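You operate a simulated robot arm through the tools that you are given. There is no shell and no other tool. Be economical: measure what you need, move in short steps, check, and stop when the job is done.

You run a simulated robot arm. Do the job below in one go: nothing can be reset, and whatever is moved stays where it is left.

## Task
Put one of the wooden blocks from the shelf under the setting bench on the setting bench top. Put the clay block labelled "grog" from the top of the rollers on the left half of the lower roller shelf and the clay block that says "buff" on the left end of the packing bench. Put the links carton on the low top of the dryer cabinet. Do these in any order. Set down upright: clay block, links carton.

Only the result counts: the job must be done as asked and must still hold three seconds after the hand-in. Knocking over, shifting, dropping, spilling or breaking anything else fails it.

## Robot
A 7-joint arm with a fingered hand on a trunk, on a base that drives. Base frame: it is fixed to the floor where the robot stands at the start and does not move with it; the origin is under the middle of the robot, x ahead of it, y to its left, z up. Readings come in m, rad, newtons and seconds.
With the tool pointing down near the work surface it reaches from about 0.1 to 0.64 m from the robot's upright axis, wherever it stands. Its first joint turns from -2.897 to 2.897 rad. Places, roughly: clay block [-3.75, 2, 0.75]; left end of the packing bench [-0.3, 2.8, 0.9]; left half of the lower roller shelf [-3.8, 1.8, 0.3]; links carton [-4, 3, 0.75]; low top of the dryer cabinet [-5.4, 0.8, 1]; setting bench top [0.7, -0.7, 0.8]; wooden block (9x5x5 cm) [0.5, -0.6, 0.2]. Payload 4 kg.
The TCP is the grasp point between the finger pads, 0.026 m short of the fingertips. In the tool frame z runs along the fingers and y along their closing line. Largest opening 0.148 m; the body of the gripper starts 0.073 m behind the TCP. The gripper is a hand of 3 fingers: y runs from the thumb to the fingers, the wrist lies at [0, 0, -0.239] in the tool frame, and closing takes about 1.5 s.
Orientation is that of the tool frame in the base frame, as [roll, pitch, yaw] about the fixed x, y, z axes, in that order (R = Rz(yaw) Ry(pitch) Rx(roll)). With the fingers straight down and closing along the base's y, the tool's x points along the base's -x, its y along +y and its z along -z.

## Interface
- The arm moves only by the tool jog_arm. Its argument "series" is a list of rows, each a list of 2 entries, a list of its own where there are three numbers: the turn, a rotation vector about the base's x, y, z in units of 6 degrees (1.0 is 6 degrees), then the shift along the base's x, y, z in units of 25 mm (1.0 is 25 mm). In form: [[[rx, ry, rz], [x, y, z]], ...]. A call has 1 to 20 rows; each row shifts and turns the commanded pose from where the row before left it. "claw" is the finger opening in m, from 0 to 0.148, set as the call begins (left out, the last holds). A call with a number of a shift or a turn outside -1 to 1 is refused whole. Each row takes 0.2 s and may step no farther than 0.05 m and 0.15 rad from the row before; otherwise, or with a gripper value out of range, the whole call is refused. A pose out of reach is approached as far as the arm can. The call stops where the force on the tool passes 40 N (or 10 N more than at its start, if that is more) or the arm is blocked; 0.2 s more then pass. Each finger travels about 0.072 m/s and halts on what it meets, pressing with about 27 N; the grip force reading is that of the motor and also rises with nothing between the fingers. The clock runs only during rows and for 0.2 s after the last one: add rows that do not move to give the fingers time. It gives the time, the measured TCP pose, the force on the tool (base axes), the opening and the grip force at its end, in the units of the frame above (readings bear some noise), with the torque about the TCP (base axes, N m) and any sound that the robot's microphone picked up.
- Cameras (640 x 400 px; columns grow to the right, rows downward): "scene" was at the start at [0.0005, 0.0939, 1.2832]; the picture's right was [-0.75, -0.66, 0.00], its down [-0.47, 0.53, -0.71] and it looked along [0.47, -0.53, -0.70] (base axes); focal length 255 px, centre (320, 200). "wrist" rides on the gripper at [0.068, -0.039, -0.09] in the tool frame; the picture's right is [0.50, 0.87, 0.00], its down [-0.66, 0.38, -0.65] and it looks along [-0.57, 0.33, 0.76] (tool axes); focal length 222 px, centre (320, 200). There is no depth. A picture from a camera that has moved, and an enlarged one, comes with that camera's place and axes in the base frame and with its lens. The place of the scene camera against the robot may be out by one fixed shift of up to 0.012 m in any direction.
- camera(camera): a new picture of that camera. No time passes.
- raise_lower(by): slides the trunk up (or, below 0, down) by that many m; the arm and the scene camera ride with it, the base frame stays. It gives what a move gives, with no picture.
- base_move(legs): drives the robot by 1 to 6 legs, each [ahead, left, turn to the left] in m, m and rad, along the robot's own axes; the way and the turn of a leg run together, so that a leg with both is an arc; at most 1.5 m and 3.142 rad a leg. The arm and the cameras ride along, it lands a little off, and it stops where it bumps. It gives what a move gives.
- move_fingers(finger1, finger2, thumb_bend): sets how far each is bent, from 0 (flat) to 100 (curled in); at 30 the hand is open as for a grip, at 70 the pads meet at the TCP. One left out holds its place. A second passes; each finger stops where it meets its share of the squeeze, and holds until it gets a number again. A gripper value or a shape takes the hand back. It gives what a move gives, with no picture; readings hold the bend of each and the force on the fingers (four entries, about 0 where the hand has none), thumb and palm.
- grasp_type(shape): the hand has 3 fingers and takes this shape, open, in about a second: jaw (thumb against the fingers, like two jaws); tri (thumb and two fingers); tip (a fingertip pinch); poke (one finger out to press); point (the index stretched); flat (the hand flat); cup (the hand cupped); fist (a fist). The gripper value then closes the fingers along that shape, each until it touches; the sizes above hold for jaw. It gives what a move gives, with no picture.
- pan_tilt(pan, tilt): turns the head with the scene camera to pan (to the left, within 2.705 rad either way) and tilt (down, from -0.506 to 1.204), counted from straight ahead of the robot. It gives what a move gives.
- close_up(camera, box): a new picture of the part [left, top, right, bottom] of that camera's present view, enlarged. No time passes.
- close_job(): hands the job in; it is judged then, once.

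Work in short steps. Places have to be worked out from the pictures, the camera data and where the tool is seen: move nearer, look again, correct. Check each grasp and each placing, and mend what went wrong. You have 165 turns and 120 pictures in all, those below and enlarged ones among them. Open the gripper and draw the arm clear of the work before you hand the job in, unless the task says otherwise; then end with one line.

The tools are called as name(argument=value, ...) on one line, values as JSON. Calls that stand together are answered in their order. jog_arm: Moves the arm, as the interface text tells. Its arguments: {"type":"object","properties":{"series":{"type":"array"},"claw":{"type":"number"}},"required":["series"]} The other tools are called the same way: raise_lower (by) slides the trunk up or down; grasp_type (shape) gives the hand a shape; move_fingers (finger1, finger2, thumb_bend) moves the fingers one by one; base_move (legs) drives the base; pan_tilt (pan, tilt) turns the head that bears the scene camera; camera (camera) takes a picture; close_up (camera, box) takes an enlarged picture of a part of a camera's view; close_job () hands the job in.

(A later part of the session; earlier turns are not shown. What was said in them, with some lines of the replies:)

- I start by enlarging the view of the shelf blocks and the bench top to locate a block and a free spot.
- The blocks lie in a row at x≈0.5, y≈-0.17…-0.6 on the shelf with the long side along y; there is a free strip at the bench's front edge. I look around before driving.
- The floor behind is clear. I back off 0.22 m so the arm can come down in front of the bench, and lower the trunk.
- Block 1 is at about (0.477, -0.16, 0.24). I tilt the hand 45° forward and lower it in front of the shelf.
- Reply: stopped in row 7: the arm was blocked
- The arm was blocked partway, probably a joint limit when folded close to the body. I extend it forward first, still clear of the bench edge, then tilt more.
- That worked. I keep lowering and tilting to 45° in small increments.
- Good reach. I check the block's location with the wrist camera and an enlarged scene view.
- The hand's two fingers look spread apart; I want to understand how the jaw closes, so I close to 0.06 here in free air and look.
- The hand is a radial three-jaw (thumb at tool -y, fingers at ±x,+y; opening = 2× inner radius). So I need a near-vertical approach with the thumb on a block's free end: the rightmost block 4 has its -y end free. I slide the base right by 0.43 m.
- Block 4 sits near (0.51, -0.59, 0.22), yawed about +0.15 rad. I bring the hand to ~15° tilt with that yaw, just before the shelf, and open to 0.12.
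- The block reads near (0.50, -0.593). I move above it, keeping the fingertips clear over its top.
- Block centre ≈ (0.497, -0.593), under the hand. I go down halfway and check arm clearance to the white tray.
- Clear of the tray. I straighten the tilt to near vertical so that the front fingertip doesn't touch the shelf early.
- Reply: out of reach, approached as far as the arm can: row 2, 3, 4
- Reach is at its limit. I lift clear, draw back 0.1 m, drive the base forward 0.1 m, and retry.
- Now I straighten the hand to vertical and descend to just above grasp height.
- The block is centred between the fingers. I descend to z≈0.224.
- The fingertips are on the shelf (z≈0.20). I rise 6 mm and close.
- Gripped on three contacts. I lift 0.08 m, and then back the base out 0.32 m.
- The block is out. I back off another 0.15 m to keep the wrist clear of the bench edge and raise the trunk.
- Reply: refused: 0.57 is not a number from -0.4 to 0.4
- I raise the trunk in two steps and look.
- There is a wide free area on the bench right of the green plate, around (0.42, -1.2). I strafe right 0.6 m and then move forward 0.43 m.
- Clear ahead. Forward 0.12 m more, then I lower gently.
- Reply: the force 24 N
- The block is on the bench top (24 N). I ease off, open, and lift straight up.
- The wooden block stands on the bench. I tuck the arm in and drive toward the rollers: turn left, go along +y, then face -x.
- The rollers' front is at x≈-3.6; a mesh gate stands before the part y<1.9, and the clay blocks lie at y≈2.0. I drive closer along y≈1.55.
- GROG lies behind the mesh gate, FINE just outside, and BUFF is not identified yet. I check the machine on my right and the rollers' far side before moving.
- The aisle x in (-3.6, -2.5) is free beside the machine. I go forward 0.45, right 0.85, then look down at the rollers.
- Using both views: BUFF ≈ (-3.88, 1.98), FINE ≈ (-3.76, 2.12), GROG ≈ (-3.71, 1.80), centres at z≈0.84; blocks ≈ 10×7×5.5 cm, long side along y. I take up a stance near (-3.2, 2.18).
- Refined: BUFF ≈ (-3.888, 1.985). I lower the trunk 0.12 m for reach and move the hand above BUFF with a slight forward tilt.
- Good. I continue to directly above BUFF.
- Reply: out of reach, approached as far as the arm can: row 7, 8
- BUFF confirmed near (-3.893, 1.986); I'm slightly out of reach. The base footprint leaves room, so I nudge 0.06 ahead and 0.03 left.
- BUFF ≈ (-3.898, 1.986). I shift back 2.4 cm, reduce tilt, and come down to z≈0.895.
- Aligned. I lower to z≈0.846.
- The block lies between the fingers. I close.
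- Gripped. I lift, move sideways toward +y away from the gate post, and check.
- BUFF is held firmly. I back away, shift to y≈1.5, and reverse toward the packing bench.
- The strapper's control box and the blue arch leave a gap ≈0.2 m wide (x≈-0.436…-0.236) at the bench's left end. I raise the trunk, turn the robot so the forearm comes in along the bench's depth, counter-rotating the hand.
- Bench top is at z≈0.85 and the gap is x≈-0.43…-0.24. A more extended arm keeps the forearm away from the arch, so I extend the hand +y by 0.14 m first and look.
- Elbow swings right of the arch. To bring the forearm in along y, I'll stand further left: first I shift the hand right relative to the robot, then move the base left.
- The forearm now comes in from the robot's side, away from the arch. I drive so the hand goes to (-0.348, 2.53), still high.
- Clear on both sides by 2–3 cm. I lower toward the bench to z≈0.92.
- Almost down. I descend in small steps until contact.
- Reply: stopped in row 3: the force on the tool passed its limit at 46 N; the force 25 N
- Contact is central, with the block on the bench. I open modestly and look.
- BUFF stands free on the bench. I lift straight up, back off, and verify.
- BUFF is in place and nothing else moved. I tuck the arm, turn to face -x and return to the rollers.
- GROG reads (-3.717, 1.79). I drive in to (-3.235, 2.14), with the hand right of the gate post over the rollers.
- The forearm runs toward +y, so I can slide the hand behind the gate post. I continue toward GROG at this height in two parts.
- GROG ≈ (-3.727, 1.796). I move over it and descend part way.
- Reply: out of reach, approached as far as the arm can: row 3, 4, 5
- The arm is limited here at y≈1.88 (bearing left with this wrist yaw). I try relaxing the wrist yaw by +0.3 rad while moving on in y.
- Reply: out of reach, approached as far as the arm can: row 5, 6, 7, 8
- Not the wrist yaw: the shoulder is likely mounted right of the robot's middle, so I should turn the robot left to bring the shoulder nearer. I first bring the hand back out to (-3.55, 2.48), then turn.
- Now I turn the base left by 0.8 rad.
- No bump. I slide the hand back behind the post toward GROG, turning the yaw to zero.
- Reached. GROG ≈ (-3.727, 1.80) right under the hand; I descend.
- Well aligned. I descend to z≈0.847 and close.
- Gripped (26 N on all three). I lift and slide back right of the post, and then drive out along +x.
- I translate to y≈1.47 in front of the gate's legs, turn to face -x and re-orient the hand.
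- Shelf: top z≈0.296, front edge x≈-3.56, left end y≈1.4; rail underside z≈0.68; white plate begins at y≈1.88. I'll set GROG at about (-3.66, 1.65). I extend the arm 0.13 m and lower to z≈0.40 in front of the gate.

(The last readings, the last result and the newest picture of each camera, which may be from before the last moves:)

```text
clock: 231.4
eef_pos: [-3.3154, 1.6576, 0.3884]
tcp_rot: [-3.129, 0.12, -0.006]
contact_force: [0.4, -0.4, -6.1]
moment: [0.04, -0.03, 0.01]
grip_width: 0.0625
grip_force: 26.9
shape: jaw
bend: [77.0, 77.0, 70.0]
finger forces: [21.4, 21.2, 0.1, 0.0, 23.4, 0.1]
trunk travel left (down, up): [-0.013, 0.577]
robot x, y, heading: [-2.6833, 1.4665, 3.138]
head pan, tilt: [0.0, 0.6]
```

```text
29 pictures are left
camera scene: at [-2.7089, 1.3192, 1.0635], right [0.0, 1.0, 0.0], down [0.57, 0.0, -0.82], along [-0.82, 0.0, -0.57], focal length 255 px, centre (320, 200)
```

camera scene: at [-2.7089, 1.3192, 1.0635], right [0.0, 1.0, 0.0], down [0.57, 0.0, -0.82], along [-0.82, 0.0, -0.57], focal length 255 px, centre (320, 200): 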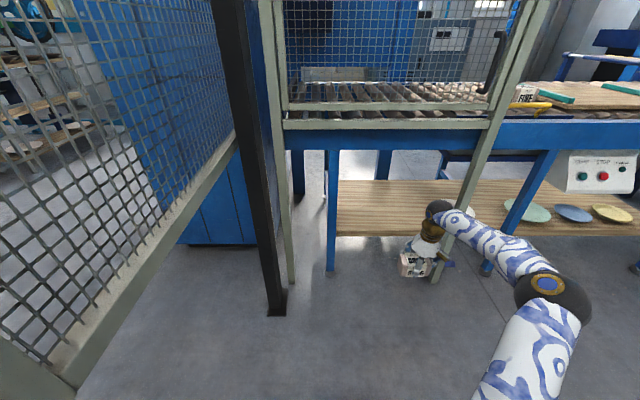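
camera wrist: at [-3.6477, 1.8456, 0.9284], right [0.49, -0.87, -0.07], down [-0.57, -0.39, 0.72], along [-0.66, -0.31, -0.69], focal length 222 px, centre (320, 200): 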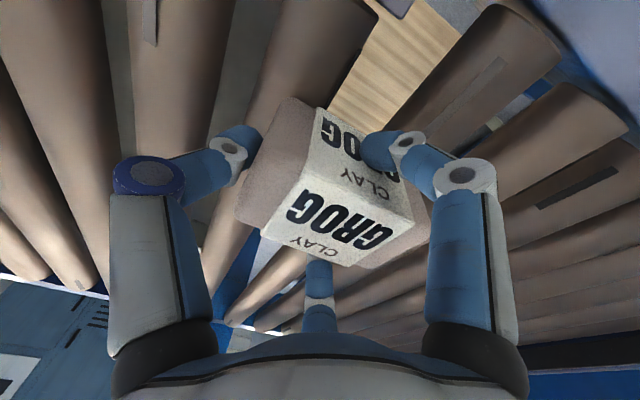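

Good geometry. I lower to z≈0.362 and drive ahead 0.2 m first.

jog_arm(series=[[[0, 0, 0], [0, 0, -0.6]], [[0, 0, 0], [0, 0, -0.4]]])

base_move(legs=[[0.2, 0, 0]])

camera(camera="scene")

```text
clock: 232.0
eef_pos: [-3.3159, 1.6558, 0.3636]
tcp_rot: [-3.127, 0.123, -0.007]
contact_force: [0.1, -0.6, -6.3]
moment: [0.09, -0.03, 0.02]
grip_width: 0.0627
grip_force: 27.5
shape: jaw
bend: [77.0, 77.0, 70.0]
finger forces: [21.4, 21.1, 0.1, 0.0, 23.2, 0.0]
trunk travel left (down, up): [-0.013, 0.577]
robot x, y, heading: [-2.6856, 1.4642, 3.139]
head pan, tilt: [0.0, 0.6]
```

```text
clock: 233.6
eef_pos: [-3.5175, 1.6568, 0.3636]
tcp_rot: [-3.128, 0.121, -0.007]
contact_force: [-0.3, 0.1, -4.6]
moment: [0.07, -0.04, -0.01]
grip_width: 0.0624
grip_force: 26.9
shape: jaw
bend: [77.0, 77.0, 70.0]
finger forces: [21.5, 21.2, 0.1, 0.0, 23.4, 0.0]
trunk travel left (down, up): [-0.013, 0.577]
robot x, y, heading: [-2.8869, 1.4626, 3.135]
head pan, tilt: [0.0, 0.6]
```

```text
28 pictures are left
camera scene: at [-2.9107, 1.3197, 1.0634], right [0.0, 1.0, 0.0], down [0.57, 0.0, -0.82], along [-0.82, 0.0, -0.57], focal length 255 px, centre (320, 200)
```

scene: 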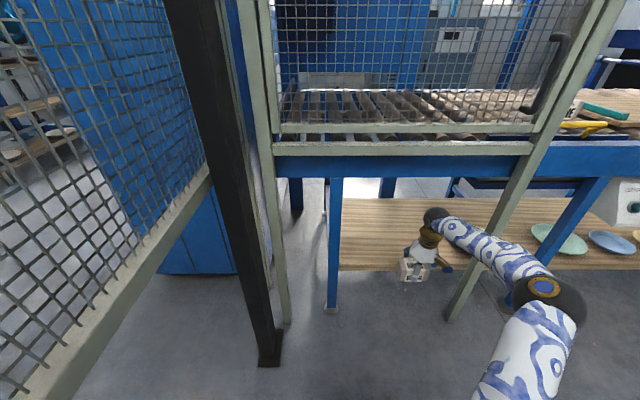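

Still clear of the gate leg and the rail. Ahead another 0.135 m.

base_move(legs=[[0.135, 0, 0]])

camera(camera="scene")

camera(camera="wrist")

```text
clock: 234.9
eef_pos: [-3.6536, 1.6586, 0.364]
tcp_rot: [-3.127, 0.121, -0.008]
contact_force: [0.6, -0.2, -6.2]
moment: [0.08, -0.06, 0.01]
grip_width: 0.0624
grip_force: 27.2
shape: jaw
bend: [77.0, 77.0, 70.0]
finger forces: [21.5, 21.2, 0.1, 0.0, 23.4, 0.1]
trunk travel left (down, up): [-0.013, 0.577]
robot x, y, heading: [-3.0255, 1.4665, 3.139]
head pan, tilt: [0.0, 0.6]
```

```text
27 pictures are left
camera scene: at [-3.0476, 1.3203, 1.0634], right [0.0, 1.0, 0.0], down [0.57, 0.0, -0.82], along [-0.82, 0.0, -0.57], focal length 255 px, centre (320, 200)
```

scene: 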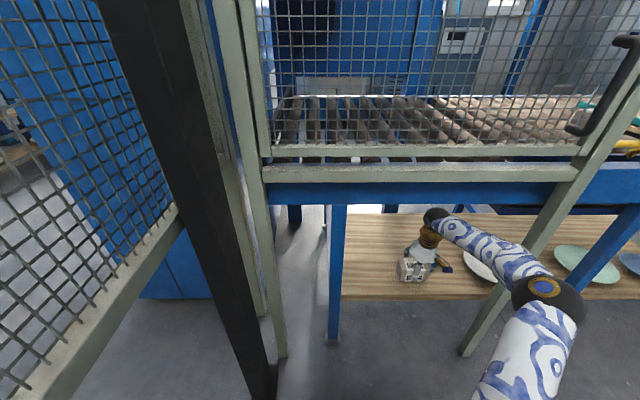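

```text
26 pictures are left
camera wrist: at [-3.576, 1.6955, 0.4439], right [0.49, -0.87, -0.07], down [-0.58, -0.38, 0.72], along [-0.66, -0.31, -0.69], focal length 222 px, centre (320, 200)
```

wrist: 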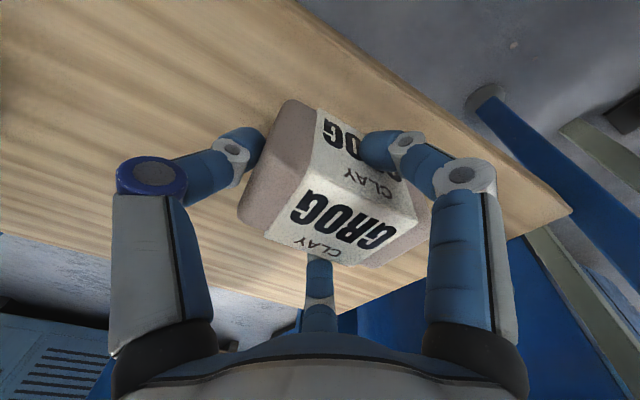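

The block is fully over the shelf, left of the plate. I lower slowly until contact.

jog_arm(series=[[[0, 0, 0], [0, 0, -0.5]], [[0, 0, 0], [0, 0, -0.3]], [[0, 0, 0], [0, 0, -0.2]], [[0, 0, 0], [0, 0, -0.15]]])

```text
clock: 235.9
eef_pos: [-3.6541, 1.6577, 0.3336]
tcp_rot: [-3.128, 0.119, -0.009]
contact_force: [-0.5, 1.0, -6.2]
moment: [0.07, -0.03, 0.03]
grip_width: 0.0623
grip_force: 26.8
shape: jaw
bend: [77.0, 77.0, 70.0]
finger forces: [21.5, 21.2, 0.1, 0.1, 23.3, 0.0]
trunk travel left (down, up): [-0.013, 0.577]
robot x, y, heading: [-3.0265, 1.4644, 3.138]
head pan, tilt: [0.0, 0.6]
```

No contact yet at z=0.334; I continue in finer steps.

jog_arm(series=[[[0, 0, 0], [0, 0, -0.15]], [[0, 0, 0], [0, 0, -0.15]], [[0, 0, 0], [0, 0, -0.15]], [[0, 0, 0], [0, 0, -0.15]]])

```text
clock: 237.1
eef_pos: [-3.6545, 1.6596, 0.3256]
tcp_rot: [-3.126, 0.132, -0.008]
contact_force: [8.8, -1.2, 26.7]
moment: [0.0, -0.35, -0.02]
grip_width: 0.0637
grip_force: 27.2
shape: jaw
bend: [78.0, 77.0, 71.0]
finger forces: [29.0, 22.6, 0.1, 0.1, 26.5, 0.0]
trunk travel left (down, up): [-0.013, 0.577]
robot x, y, heading: [-3.0215, 1.4677, 3.137]
head pan, tilt: [0.0, 0.6]
stopped in row 4: the force on the tool passed its limit at 41 N (the readings are from after the stop); the commanded pose is now the measured one
```

Contact with the shelf. I open the fingers.

jog_arm(series=[[[0, 0, 0], [0, 0, 0.05]], [[0, 0, 0], [0, 0, 0]], [[0, 0, 0], [0, 0, 0]], [[0, 0, 0], [0, 0, 0]], [[0, 0, 0], [0, 0, 0]]], claw=0.12)

camera(camera="wrist")

```text
clock: 238.3
eef_pos: [-3.6545, 1.6583, 0.3235]
tcp_rot: [-3.127, 0.124, -0.009]
contact_force: [-0.2, -0.9, 0.3]
moment: [-0.02, 0.0, 0.0]
grip_width: 0.1196
grip_force: 0.1
shape: jaw
bend: [25.0, 25.0, 46.0]
finger forces: [0.0, 0.0, 0.0, 0.1, 0.0, 0.1]
trunk travel left (down, up): [-0.013, 0.577]
robot x, y, heading: [-3.0217, 1.4659, 3.139]
head pan, tilt: [0.0, 0.6]
```

```text
25 pictures are left
camera wrist: at [-3.5765, 1.6957, 0.4035], right [0.49, -0.87, -0.08], down [-0.57, -0.38, 0.73], along [-0.66, -0.31, -0.68], focal length 222 px, centre (320, 200)
```

wrist: 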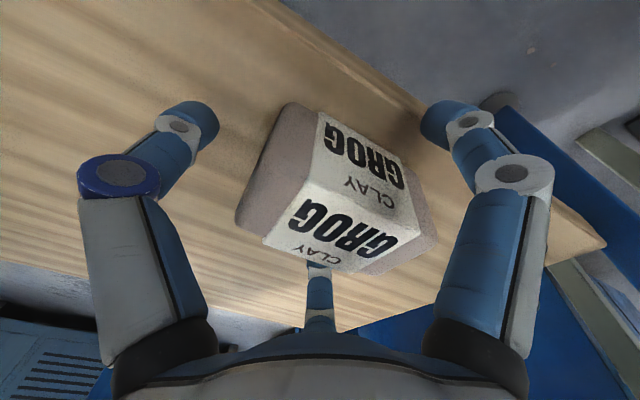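

GROG stands on the shelf. The wrist is just below the rail, so to withdraw I raise slightly while tilting the hand forward, which lifts the rear finger over the block and lowers the wrist out front.

jog_arm(series=[[[0, 0, 0], [0, 0, 0.7]], [[0, 0.9, 0], [0.1, 0, 0.3]], [[0, 0.9, 0], [0.1, 0, 0.3]], [[0, 0.9, 0], [0.1, 0, 0.3]], [[0, 0.9, 0], [0.1, 0, 0.3]], [[0, 0.9, 0], [0.1, 0, 0.3]]])

camera(camera="wrist")

close_up(camera="scene", box=[340, 170, 500, 300])

```text
clock: 239.7
eef_pos: [-3.6425, 1.6579, 0.378]
tcp_rot: [-3.133, 0.597, -0.009]
contact_force: [-0.6, -0.6, 0.3]
moment: [-0.02, -0.05, 0.02]
grip_width: 0.1198
grip_force: 0.1
shape: jaw
bend: [25.0, 25.0, 46.0]
finger forces: [0.0, 0.0, 0.0, 0.0, 0.1, 0.0]
trunk travel left (down, up): [-0.013, 0.577]
robot x, y, heading: [-3.0278, 1.4687, 3.135]
head pan, tilt: [0.0, 0.6]
```

```text
24 pictures are left
camera wrist: at [-3.5357, 1.6951, 0.4137], right [0.4, -0.87, -0.29], down [-0.18, -0.38, 0.91], along [-0.9, -0.31, -0.31], focal length 222 px, centre (320, 200)
```

wrist: 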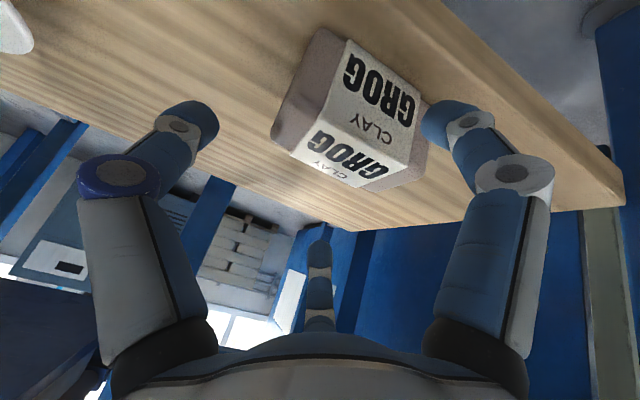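

```text
3.08 times, centred on (420, 235) of scene
camera zoom: at [-3.0472, 1.3201, 1.0634], right [0.0, 1.0, 0.0], down [0.57, 0.0, -0.82], along [-0.82, 0.0, -0.57], focal length 786 px, centre (12, 92)
```

zoom: 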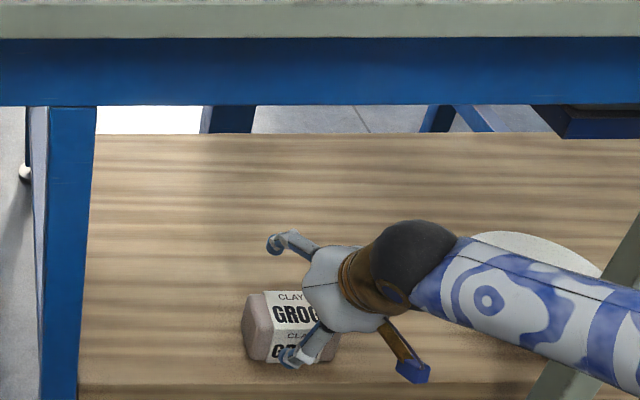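

The rear finger is now above the block. I rise 3 cm more and back straight out.

jog_arm(series=[[[0, 0, 0], [0, 0, 0.6]], [[0, 0, 0], [0, 0, 0.6]]])

base_move(legs=[[-0.5, 0, 0]])

camera(camera="scene")

```text
clock: 240.3
eef_pos: [-3.6432, 1.6597, 0.4084]
tcp_rot: [-3.131, 0.596, -0.009]
contact_force: [0.8, 0.1, -0.7]
moment: [-0.03, 0.02, 0.0]
grip_width: 0.1198
grip_force: 0.1
shape: jaw
bend: [25.0, 25.0, 46.0]
finger forces: [0.1, 0.0, 0.1, 0.1, 0.0, 0.0]
trunk travel left (down, up): [-0.013, 0.577]
robot x, y, heading: [-3.0251, 1.4717, 3.134]
head pan, tilt: [0.0, 0.6]
```

```text
clock: 243.2
eef_pos: [-3.1429, 1.6574, 0.4095]
tcp_rot: [-3.13, 0.595, -0.013]
contact_force: [-0.1, -0.7, 1.0]
moment: [0.05, 0.01, 0.01]
grip_width: 0.1196
grip_force: 0.0
shape: jaw
bend: [25.0, 25.0, 46.0]
finger forces: [0.0, 0.0, 0.1, 0.0, 0.1, 0.1]
trunk travel left (down, up): [-0.013, 0.577]
robot x, y, heading: [-2.5284, 1.4649, 3.143]
head pan, tilt: [0.0, 0.6]
```

```text
22 pictures are left
camera scene: at [-2.5472, 1.3176, 1.0634], right [0.01, 1.0, 0.0], down [0.56, 0.0, -0.83], along [-0.83, 0.0, -0.56], focal length 255 px, centre (320, 200)
```

scene: 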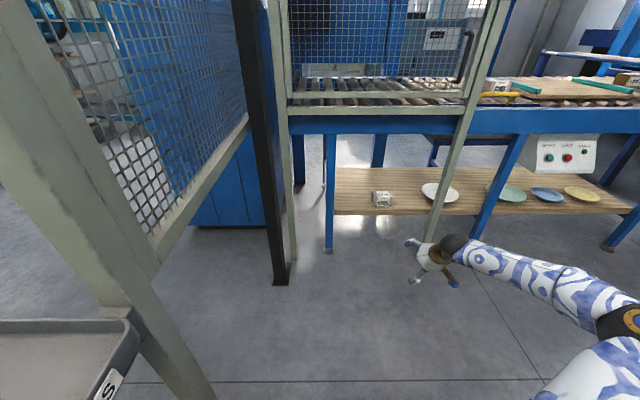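

GROG is placed upright. Next the LINKS carton: I raise the trunk, tuck the hand, and move to about (-2.85, 2.75) for a closer look.

raise_lower(by=0.4)

jog_arm(series=[[[0, -0.55, 0], [1, 0, 0.5]], [[0, -0.55, 0], [1, 0, 0.5]], [[0, -0.55, 0], [1, 0, 0.5]], [[0, -0.55, 0], [1, 0, 0.5]], [[0, -0.55, 0], [1, 0, 0.5]], [[0, -0.55, 0], [1, 0, 0.5]], [[0, -0.55, 0], [1, 0, 0.5]]])

raise_lower(by=0.175)

base_move(legs=[[0.3, 0, 0], [0, -1.3, 0]])

pan_tilt(pan=-0.05, tilt=0.65)

camera(camera="scene")

```text
clock: 247.0
eef_pos: [-3.1424, 1.6575, 0.8081]
tcp_rot: [-3.131, 0.597, -0.012]
contact_force: [-1.1, -0.6, 0.1]
moment: [-0.01, 0.0, -0.04]
grip_width: 0.1198
grip_force: 0.0
shape: jaw
bend: [25.0, 25.0, 46.0]
finger forces: [0.0, 0.0, 0.0, 0.0, 0.0, 0.0]
trunk travel left (down, up): [-0.413, 0.177]
robot x, y, heading: [-2.5207, 1.4683, 3.136]
head pan, tilt: [0.0, 0.6]
```

```text
clock: 248.6
eef_pos: [-2.9665, 1.6565, 0.8951]
tcp_rot: [-3.126, 0.194, -0.01]
contact_force: [0.1, -0.9, -0.1]
moment: [-0.02, -0.02, -0.01]
grip_width: 0.1198
grip_force: 0.0
shape: jaw
bend: [25.0, 25.0, 46.0]
finger forces: [0.1, 0.0, 0.0, 0.0, 0.0, 0.0]
trunk travel left (down, up): [-0.413, 0.177]
robot x, y, heading: [-2.5239, 1.4614, 3.14]
head pan, tilt: [0.0, 0.6]
```

```text
clock: 250.6
eef_pos: [-2.9663, 1.6563, 1.0704]
tcp_rot: [-3.126, 0.194, -0.01]
contact_force: [-0.1, -0.5, 0.1]
moment: [0.01, -0.02, -0.01]
grip_width: 0.1197
grip_force: 0.1
shape: jaw
bend: [25.0, 25.0, 46.0]
finger forces: [0.0, 0.0, 0.0, 0.0, 0.0, 0.0]
trunk travel left (down, up): [-0.588, 0.002]
robot x, y, heading: [-2.5237, 1.4642, 3.138]
head pan, tilt: [0.0, 0.6]
```

```text
clock: 258.8
eef_pos: [-3.2653, 2.9601, 1.0716]
tcp_rot: [-3.128, 0.192, -0.003]
contact_force: [0.4, 0.3, -0.6]
moment: [-0.01, 0.0, 0.0]
grip_width: 0.1197
grip_force: 0.1
shape: jaw
bend: [25.0, 25.0, 46.0]
finger forces: [0.0, 0.1, 0.0, 0.1, 0.0, 0.0]
trunk travel left (down, up): [-0.588, 0.002]
robot x, y, heading: [-2.824, 2.7679, -3.142]
head pan, tilt: [0.0, 0.6]
```

```text
clock: 259.4
eef_pos: [-3.266, 2.9585, 1.0698]
tcp_rot: [-3.125, 0.195, 0.0]
contact_force: [0.1, -0.2, -0.1]
moment: [-0.01, 0.03, -0.01]
grip_width: 0.1201
grip_force: 0.0
shape: jaw
bend: [25.0, 25.0, 46.0]
finger forces: [0.0, 0.0, 0.0, 0.1, 0.0, 0.1]
trunk travel left (down, up): [-0.588, 0.002]
robot x, y, heading: [-2.8235, 2.7694, -3.141]
head pan, tilt: [-0.051, 0.649]
```

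```text
21 pictures are left
camera scene: at [-2.8418, 2.6273, 1.6342], right [0.05, 1.0, 0.0], down [0.6, -0.03, -0.8], along [-0.8, 0.04, -0.6], focal length 255 px, centre (320, 200)
```

scene: 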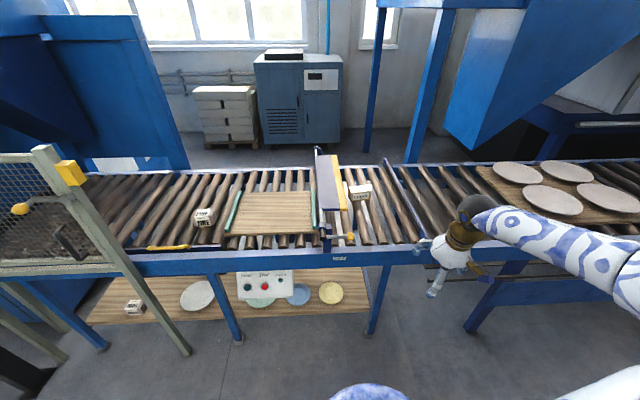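

close_up(camera="scene", box=[300, 145, 420, 265])

```text
3.33 times, centred on (360, 205) of scene
camera zoom: at [-2.8418, 2.6273, 1.6342], right [0.05, 1.0, 0.0], down [0.6, -0.03, -0.8], along [-0.8, 0.04, -0.6], focal length 851 px, centre (187, 183)
```

zoom: 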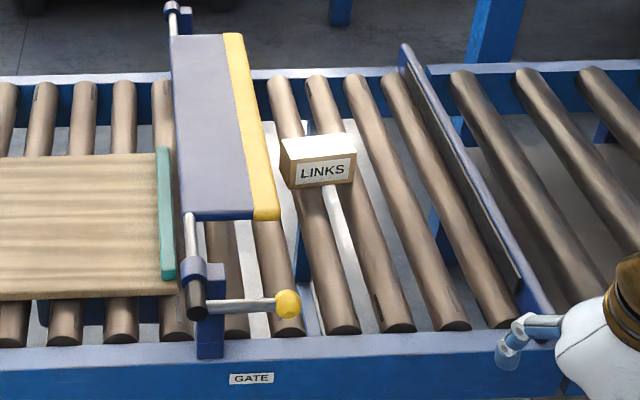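

LINKS carton ≈ (-3.94, 2.90), ~11×6.5×5 cm, yaw ≈ +0.1, with ~5 cm to the flap and ~16 cm to the blade on the right. I drive in to x≈-3.24 and move the hand above it.

base_move(legs=[[0.42, 0.03, 0]])

jog_arm(series=[[[0, 0, 0.1], [-1, -0.1, -0.4]], [[0, 0, 0.1], [-1, -0.1, -0.4]], [[0, 0, 0.1], [-1, -0.1, -0.4]], [[0, 0, 0.1], [-1, -0.1, -0.4]], [[0, 0, 0.1], [-1, -0.1, -0.4]], [[0, 0, 0.1], [-1, -0.1, -0.4]], [[0, 0, 0.1], [-1, -0.1, -0.4]], [[0, 0, 0.1], [-1, -0.1, -0.4]], [[0, 0, 0.1], [-1, 0, 0]]])

camera(camera="wrist")

```text
clock: 262.0
eef_pos: [-3.6857, 2.927, 1.0706]
tcp_rot: [-3.126, 0.195, 0.0]
contact_force: [-0.1, -0.4, 0.9]
moment: [-0.02, -0.03, -0.03]
grip_width: 0.1199
grip_force: 0.1
shape: jaw
bend: [25.0, 25.0, 46.0]
finger forces: [0.1, 0.0, 0.1, 0.0, 0.0, 0.0]
trunk travel left (down, up): [-0.588, 0.002]
robot x, y, heading: [-3.2421, 2.7369, -3.14]
head pan, tilt: [-0.051, 0.649]
```

```text
clock: 264.0
eef_pos: [-3.9097, 2.9068, 0.989]
tcp_rot: [-3.126, 0.195, 0.092]
contact_force: [-0.5, 1.3, -0.1]
moment: [-0.02, 0.0, -0.01]
grip_width: 0.1197
grip_force: 0.0
shape: jaw
bend: [25.0, 25.0, 46.0]
finger forces: [0.0, 0.0, 0.0, 0.0, 0.0, 0.0]
trunk travel left (down, up): [-0.588, 0.002]
robot x, y, heading: [-3.239, 2.7401, -3.14]
head pan, tilt: [-0.051, 0.649]
```

```text
19 pictures are left
camera wrist: at [-3.8315, 2.9522, 1.0653], right [0.57, -0.82, -0.11], down [-0.48, -0.44, 0.76], along [-0.67, -0.38, -0.64], focal length 222 px, centre (320, 200)
```

wrist: 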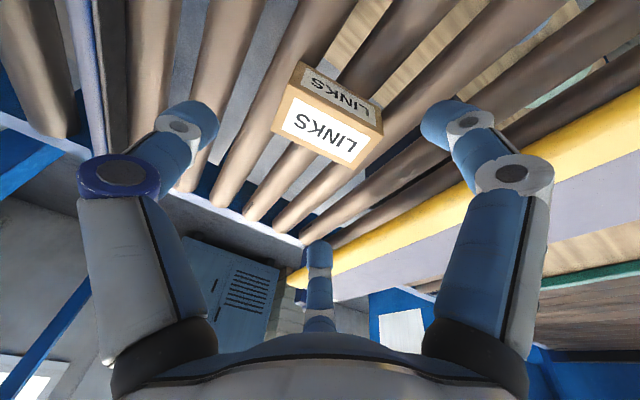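

Carton ≈ (-3.943, 2.892). I shift 3 cm further and descend part way.

jog_arm(series=[[[0, 0, 0], [-0.7, 0, -0.5]], [[0, 0, 0], [-0.6, 0, -0.8]], [[0, -0.3, 0], [0, 0, -1]], [[0, -0.3, 0], [0, 0, -1]]])

camera(camera="wrist")

```text
clock: 265.0
eef_pos: [-3.9425, 2.9056, 0.9086]
tcp_rot: [-3.132, 0.132, 0.091]
contact_force: [0.5, 0.2, -0.2]
moment: [0.04, 0.03, -0.01]
grip_width: 0.1197
grip_force: 0.1
shape: jaw
bend: [25.0, 25.0, 46.0]
finger forces: [0.1, 0.0, 0.0, 0.1, 0.0, 0.0]
trunk travel left (down, up): [-0.588, 0.002]
robot x, y, heading: [-3.2405, 2.7392, -3.14]
head pan, tilt: [-0.051, 0.649]
```

```text
18 pictures are left
camera wrist: at [-3.8685, 2.9514, 0.988], right [0.57, -0.82, -0.07], down [-0.53, -0.44, 0.73], along [-0.63, -0.38, -0.68], focal length 222 px, centre (320, 200)
```

wrist: 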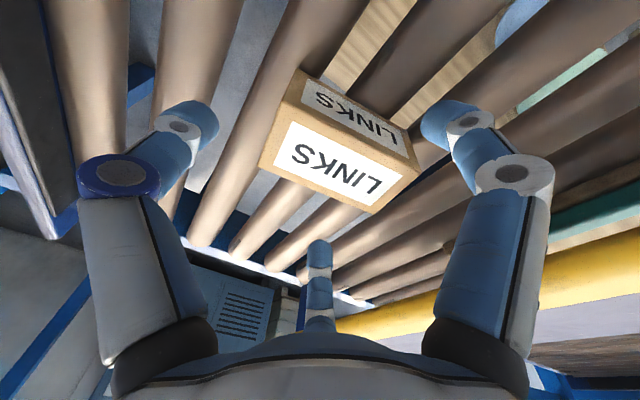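

Aligned. I descend to z≈0.845 and close.

jog_arm(series=[[[0, 0, 0], [0, 0.1, -0.9]], [[0, 0, 0], [0, 0, -0.9]], [[0, 0, 0], [0, 0, -0.75]]])

jog_arm(series=[[[0, 0, 0], [0, 0, 0]], [[0, 0, 0], [0, 0, 0]], [[0, 0, 0], [0, 0, 0]], [[0, 0, 0], [0, 0, 0]], [[0, 0, 0], [0, 0, 0]], [[0, 0, 0], [0, 0, 0]], [[0, 0, 0], [0, 0, 0]], [[0, 0, 0], [0, 0, 0]]], claw=0.03)

camera(camera="wrist")

```text
clock: 265.8
eef_pos: [-3.9426, 2.9095, 0.8448]
tcp_rot: [-3.132, 0.129, 0.092]
contact_force: [0.4, 0.6, -0.5]
moment: [0.0, 0.02, -0.01]
grip_width: 0.1196
grip_force: 0.1
shape: jaw
bend: [25.0, 25.0, 46.0]
finger forces: [0.0, 0.1, 0.0, 0.0, 0.0, 0.1]
trunk travel left (down, up): [-0.588, 0.002]
robot x, y, heading: [-3.2424, 2.7378, -3.137]
head pan, tilt: [-0.051, 0.649]
```

```text
clock: 267.6
eef_pos: [-3.9419, 2.91, 0.8449]
tcp_rot: [-3.13, 0.13, 0.093]
contact_force: [0.0, 0.1, -0.3]
moment: [0.05, -0.03, 0.03]
grip_width: 0.0615
grip_force: 26.9
shape: jaw
bend: [77.0, 38.0, 70.0]
finger forces: [21.4, 21.5, 0.1, 0.0, 24.3, 0.0]
trunk travel left (down, up): [-0.588, 0.002]
robot x, y, heading: [-3.2438, 2.7354, -3.14]
head pan, tilt: [-0.051, 0.649]
```

```text
17 pictures are left
camera wrist: at [-3.8684, 2.9552, 0.9244], right [0.57, -0.82, -0.07], down [-0.53, -0.43, 0.73], along [-0.63, -0.38, -0.68], focal length 222 px, centre (320, 200)
```

wrist: 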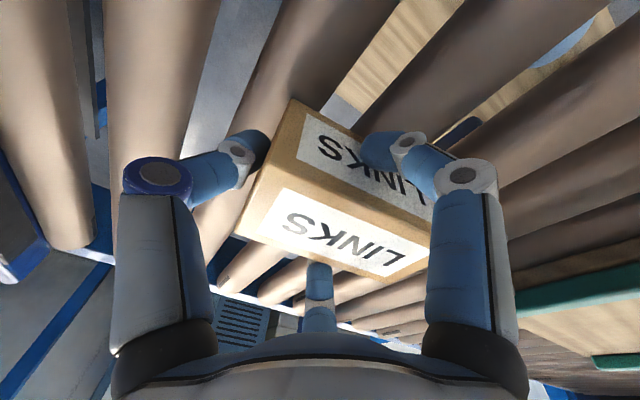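

Carton gripped. I lift, back out, tuck the arm, and drive around the fence and stool toward the corridor leading to the dryer.

jog_arm(series=[[[0, 0, 0], [0, 0, 1]], [[0, 0, 0], [0, 0, 1]], [[0, 0, 0], [0, 0, 1]], [[0, 0, 0], [0, 0, 1]], [[0, 0, 0], [0.3, 0.2, 1]], [[0, 0, 0], [0.3, 0.2, 1]], [[0, 0, 0], [0.3, 0.2, 1]], [[0, 0, 0], [0.3, 0, 1]], [[0, 0, 0], [0.8, 0, 0]], [[0, 0, 0], [1, 0, 0]], [[0, 0, 0], [1, 0, 0]], [[0, 0, 0], [1, 0, 0]], [[0, 0, 0], [1, 0, 0]], [[0, 0, 0], [1, 0, 0]]])

base_move(legs=[[-0.45, 0, 0], [0, 1.25, 0], [-1.3, 0, 0], [-0.5, 0, 0], [0, 1.0, 0], [0, 0.85, 0]])

pan_tilt(pan=0.0, tilt=0.4)

camera(camera="scene")

```text
clock: 270.6
eef_pos: [-3.7672, 2.9243, 1.0435]
tcp_rot: [-3.132, 0.133, 0.092]
contact_force: [-0.6, 0.6, -2.0]
moment: [0.04, -0.03, 0.02]
grip_width: 0.0609
grip_force: 27.1
shape: jaw
bend: [77.0, 38.0, 70.0]
finger forces: [21.3, 21.7, 0.0, 0.1, 23.9, 0.0]
trunk travel left (down, up): [-0.588, 0.002]
robot x, y, heading: [-3.2403, 2.7377, -3.145]
head pan, tilt: [-0.051, 0.649]
```

```text
clock: 296.8
eef_pos: [-1.4956, -0.1544, 1.0438]
tcp_rot: [-3.131, 0.13, 0.098]
contact_force: [0.1, 0.1, -2.7]
moment: [0.09, -0.02, 0.01]
grip_width: 0.061
grip_force: 27.2
shape: jaw
bend: [77.0, 38.0, 70.0]
finger forces: [21.3, 21.6, 0.2, 0.1, 23.8, 0.0]
trunk travel left (down, up): [-0.588, 0.002]
robot x, y, heading: [-0.9653, -0.3345, -3.13]
head pan, tilt: [-0.051, 0.649]
```

```text
clock: 297.5
eef_pos: [-1.4936, -0.1538, 1.0435]
tcp_rot: [-3.131, 0.131, 0.099]
contact_force: [-1.3, 0.7, -0.9]
moment: [0.04, -0.02, -0.02]
grip_width: 0.0607
grip_force: 27.1
shape: jaw
bend: [77.0, 38.0, 70.0]
finger forces: [21.3, 21.6, 0.0, 0.0, 23.7, 0.0]
trunk travel left (down, up): [-0.588, 0.002]
robot x, y, heading: [-0.9683, -0.335, -3.128]
head pan, tilt: [0.0, 0.4]
```

```text
16 pictures are left
camera scene: at [-0.9919, -0.4832, 1.6566], right [-0.01, 1.0, 0.0], down [0.39, 0.0, -0.92], along [-0.92, -0.01, -0.39], focal length 255 px, centre (320, 200)
```

scene: 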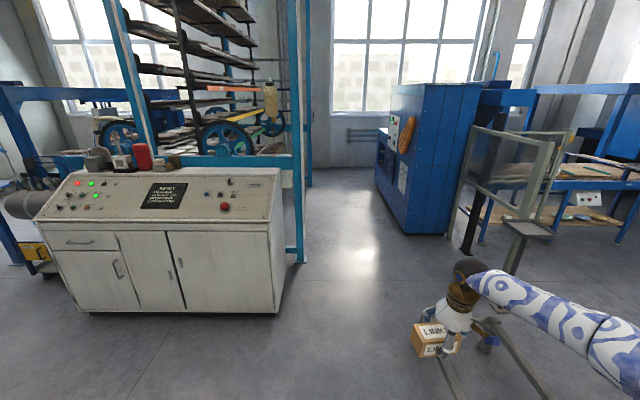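

The dryer's lower part is at its far (-x) end, accessible from the corridor on its -y side. I drive down the corridor to about x=-4.4.

base_move(legs=[[1.2, 0.02, -0.01], [0.9, 0, 0], [1.3, -0.15, 0]])

pan_tilt(pan=-0.7, tilt=0.5)

camera(camera="scene")

```text
clock: 314.0
eef_pos: [-4.8695, 0.0021, 1.0434]
tcp_rot: [-3.13, 0.13, 0.078]
contact_force: [0.3, 0.1, -2.3]
moment: [0.0, -0.03, 0.0]
grip_width: 0.0611
grip_force: 27.5
shape: jaw
bend: [77.0, 38.0, 70.0]
finger forces: [21.4, 21.6, 0.0, 0.0, 23.7, 0.0]
trunk travel left (down, up): [-0.588, 0.002]
robot x, y, heading: [-4.3508, -0.1917, 3.127]
head pan, tilt: [0.0, 0.4]
```

```text
clock: 315.1
eef_pos: [-4.87, 0.0042, 1.0433]
tcp_rot: [-3.132, 0.13, 0.076]
contact_force: [0.9, 0.0, -1.5]
moment: [0.03, -0.03, 0.02]
grip_width: 0.061
grip_force: 27.2
shape: jaw
bend: [77.0, 38.0, 70.0]
finger forces: [21.3, 21.6, 0.0, 0.0, 23.7, 0.0]
trunk travel left (down, up): [-0.588, 0.002]
robot x, y, heading: [-4.3455, -0.1916, 3.128]
head pan, tilt: [-0.7, 0.499]
```

```text
15 pictures are left
camera scene: at [-4.3513, -0.2789, 1.6475], right [0.65, 0.76, 0.0], down [0.36, -0.31, -0.88], along [-0.66, 0.57, -0.48], focal length 255 px, centre (320, 200)
```

scene: 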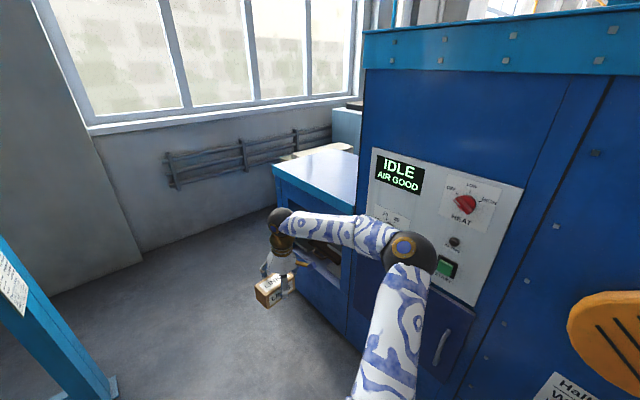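

The low top spans x≈-5.8…-5.06, y≈0.57…1.2, z≈1.0. I drive to (-5.6, -0.25) and turn to face +y in front of it.

base_move(legs=[[1.25, 0.06, 0], [0, 0, -1.557]])

pan_tilt(pan=0.0, tilt=0.65)

camera(camera="scene")

```text
clock: 325.3
eef_pos: [-5.4107, 0.2886, 1.044]
tcp_rot: [-3.131, 0.13, -1.498]
contact_force: [-0.2, 0.7, -2.8]
moment: [0.0, -0.03, 0.01]
grip_width: 0.0608
grip_force: 26.8
shape: jaw
bend: [77.0, 38.0, 70.0]
finger forces: [21.0, 21.5, 0.1, 0.1, 23.7, 0.1]
trunk travel left (down, up): [-0.588, 0.002]
robot x, y, heading: [-5.6079, -0.2333, 1.557]
head pan, tilt: [-0.7, 0.499]
```

```text
clock: 326.4
eef_pos: [-5.4101, 0.2893, 1.0442]
tcp_rot: [-3.13, 0.133, -1.499]
contact_force: [0.1, 0.6, -2.0]
moment: [0.01, -0.05, -0.02]
grip_width: 0.0609
grip_force: 26.7
shape: jaw
bend: [77.0, 38.0, 70.0]
finger forces: [21.0, 21.5, 0.1, 0.0, 23.7, 0.1]
trunk travel left (down, up): [-0.588, 0.002]
robot x, y, heading: [-5.6065, -0.2325, 1.555]
head pan, tilt: [0.0, 0.649]
```

```text
14 pictures are left
camera scene: at [-5.7503, -0.1986, 1.6342], right [1.0, -0.02, 0.0], down [-0.01, -0.6, -0.8], along [0.01, 0.8, -0.6], focal length 255 px, centre (320, 200)
```

scene: 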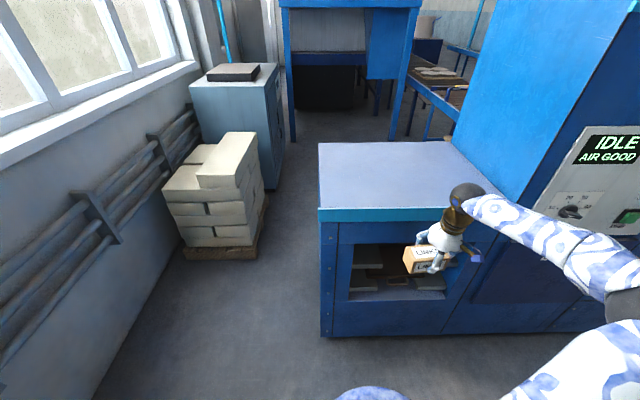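

The top is clear. I raise the carton 9 cm, extend 10 cm, and drive ahead 0.31 m so the carton is over the low top.

jog_arm(series=[[[0, 0, 0], [0, 0, 1]], [[0, 0, 0], [0, 0, 1]], [[0, 0, 0], [0, 0, 1]], [[0, 0, 0], [0, 0, 0.6]], [[0, 0, 0], [0, 1, 0]], [[0, 0, 0], [0, 1, 0]], [[0, 0, 0], [0, 1, 0]], [[0, 0, 0], [0, 1, 0]]])

base_move(legs=[[0.31, 0.02, 0]])

camera(camera="scene")

```text
clock: 328.2
eef_pos: [-5.4099, 0.3907, 1.1336]
tcp_rot: [-3.131, 0.132, -1.497]
contact_force: [-0.4, -0.3, -2.2]
moment: [-0.01, -0.05, -0.01]
grip_width: 0.0608
grip_force: 26.8
shape: jaw
bend: [77.0, 38.0, 70.0]
finger forces: [21.2, 21.6, 0.0, 0.1, 23.6, 0.0]
trunk travel left (down, up): [-0.588, 0.002]
robot x, y, heading: [-5.6083, -0.234, 1.556]
head pan, tilt: [0.0, 0.649]
```

```text
clock: 330.3
eef_pos: [-5.4239, 0.7013, 1.1326]
tcp_rot: [-3.132, 0.131, -1.498]
contact_force: [-0.7, 0.8, -1.8]
moment: [-0.01, -0.02, 0.0]
grip_width: 0.0605
grip_force: 27.6
shape: jaw
bend: [77.0, 38.0, 70.0]
finger forces: [21.0, 21.6, 0.1, 0.0, 23.5, 0.0]
trunk travel left (down, up): [-0.588, 0.002]
robot x, y, heading: [-5.62, 0.0779, 1.559]
head pan, tilt: [0.0, 0.649]
```

```text
13 pictures are left
camera scene: at [-5.7649, 0.1135, 1.6341], right [1.0, -0.02, 0.0], down [-0.01, -0.61, -0.8], along [0.01, 0.8, -0.61], focal length 255 px, centre (320, 200)
```

scene: 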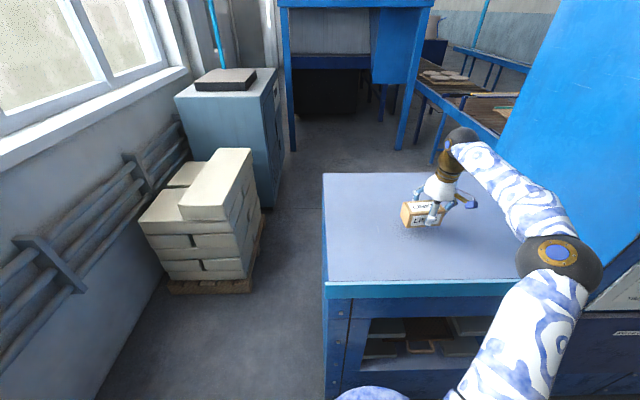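

Over the middle of the low top and clear. I lower toward contact.

jog_arm(series=[[[0, 0, 0], [0, 0, -1]], [[0, 0, 0], [0, 0, -0.8]], [[0, 0, 0], [0, 0, -0.5]], [[0, 0, 0], [0, 0, -0.3]], [[0, 0, 0], [0, 0, -0.2]], [[0, 0, 0], [0, 0, -0.2]], [[0, 0, 0], [0, 0, -0.2]], [[0, 0, 0], [0, 0, -0.2]]])

```text
clock: 331.1
eef_pos: [-5.4206, 0.7014, 1.0828]
tcp_rot: [-3.126, 0.143, -1.502]
contact_force: [5.3, 0.0, 23.2]
moment: [-0.13, -0.16, -0.03]
grip_width: 0.0601
grip_force: 27.2
shape: jaw
bend: [79.0, 37.0, 72.0]
finger forces: [24.8, 26.4, 0.0, 0.0, 25.6, 0.1]
trunk travel left (down, up): [-0.588, 0.002]
robot x, y, heading: [-5.6223, 0.0831, 1.549]
head pan, tilt: [0.0, 0.649]
stopped in row 4: the force on the tool passed its limit at 40 N (the readings are from after the stop); the commanded pose is now the measured one
```

Contact at z=1.083, somewhat earlier than expected; I check before releasing.

close_up(camera="scene", box=[360, 130, 520, 260])

camera(camera="wrist")

```text
3.08 times, centred on (440, 195) of scene
camera zoom: at [-5.7652, 0.1098, 1.6343], right [1.0, -0.02, 0.0], down [-0.01, -0.6, -0.8], along [0.02, 0.8, -0.6], focal length 786 px, centre (-49, 215)
```

zoom: 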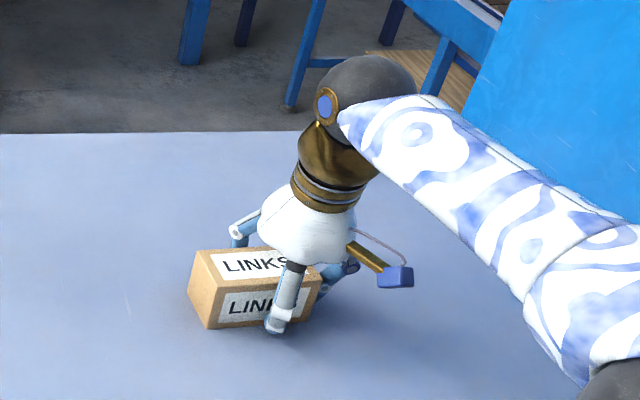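

```text
11 pictures are left
camera wrist: at [-5.3795, 0.6237, 1.1621], right [-0.83, -0.55, -0.09], down [-0.43, 0.53, 0.73], along [-0.36, 0.65, -0.67], focal length 222 px, centre (320, 200)
```

wrist: 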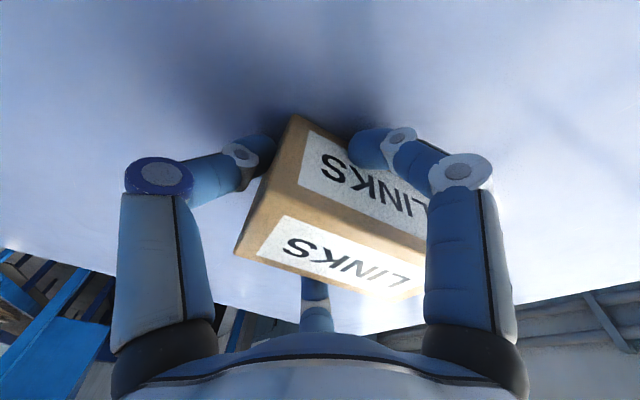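

It rests on the top. I open the fingers.

jog_arm(series=[[[0, 0, 0], [0, 0, 0.05]], [[0, 0, 0], [0, 0, 0]], [[0, 0, 0], [0, 0, 0]], [[0, 0, 0], [0, 0, 0]], [[0, 0, 0], [0, 0, 0]]], claw=0.12)

jog_arm(series=[[[0, 0, 0], [0, 0, 0.7]], [[0, 0, 0], [0, 0, 1]], [[0, 0, 0], [0, 0, 1]], [[0, 0, 0], [0, 0, 1]]])

base_move(legs=[[-0.35, 0, 0]])

camera(camera="scene")

```text
clock: 332.3
eef_pos: [-5.4225, 0.7011, 1.0827]
tcp_rot: [-3.128, 0.14, -1.502]
contact_force: [4.2, 6.5, 21.0]
moment: [-0.67, 0.11, 0.08]
grip_width: 0.1083
grip_force: 0.0
shape: jaw
bend: [35.0, 25.0, 46.0]
finger forces: [21.2, 0.1, 0.0, 0.0, 0.0, 0.1]
trunk travel left (down, up): [-0.588, 0.002]
robot x, y, heading: [-5.6227, 0.0795, 1.552]
head pan, tilt: [0.0, 0.649]
```

```text
clock: 333.3
eef_pos: [-5.4224, 0.7027, 1.1752]
tcp_rot: [-3.128, 0.139, -1.5]
contact_force: [-1.3, -0.8, -0.3]
moment: [0.0, -0.03, 0.01]
grip_width: 0.1198
grip_force: 0.1
shape: jaw
bend: [25.0, 25.0, 46.0]
finger forces: [0.0, 0.0, 0.1, 0.1, 0.0, 0.1]
trunk travel left (down, up): [-0.588, 0.002]
robot x, y, heading: [-5.6203, 0.0815, 1.556]
head pan, tilt: [0.0, 0.649]
```

```text
clock: 335.6
eef_pos: [-5.4286, 0.3543, 1.1746]
tcp_rot: [-3.127, 0.138, -1.501]
contact_force: [-0.6, -0.3, -0.4]
moment: [0.0, 0.0, 0.0]
grip_width: 0.1194
grip_force: 0.1
shape: jaw
bend: [25.0, 25.0, 46.0]
finger forces: [0.1, 0.0, 0.0, 0.0, 0.0, 0.1]
trunk travel left (down, up): [-0.588, 0.002]
robot x, y, heading: [-5.627, -0.2697, 1.55]
head pan, tilt: [0.0, 0.649]
```

```text
10 pictures are left
camera scene: at [-5.7714, -0.2373, 1.6342], right [1.0, -0.02, 0.0], down [-0.01, -0.6, -0.8], along [0.01, 0.8, -0.6], focal length 255 px, centre (320, 200)
```

scene: 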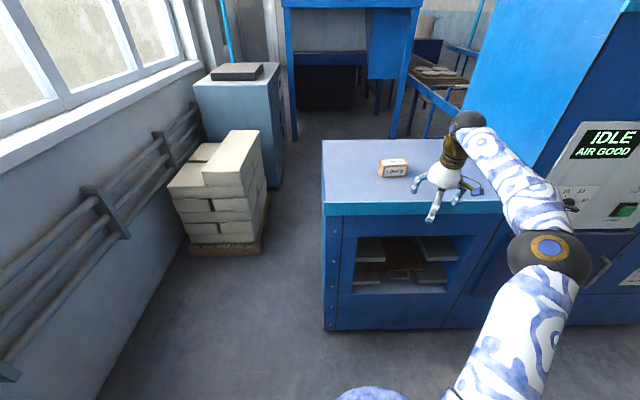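

The carton stands upright on the low top and the arm is clear with the hand open; BUFF, GROG and the wooden block were each seen standing in place earlier. I hand the job in.

close_job()

```text
The job is handed in.
```

All four items were set down where asked (wooden block on the setting bench top, GROG on the left half of the lower roller shelf, BUFF on the left end of the packing bench, LINKS carton on the dryer's low top), each checked in pictures after release, and the job is handed in.
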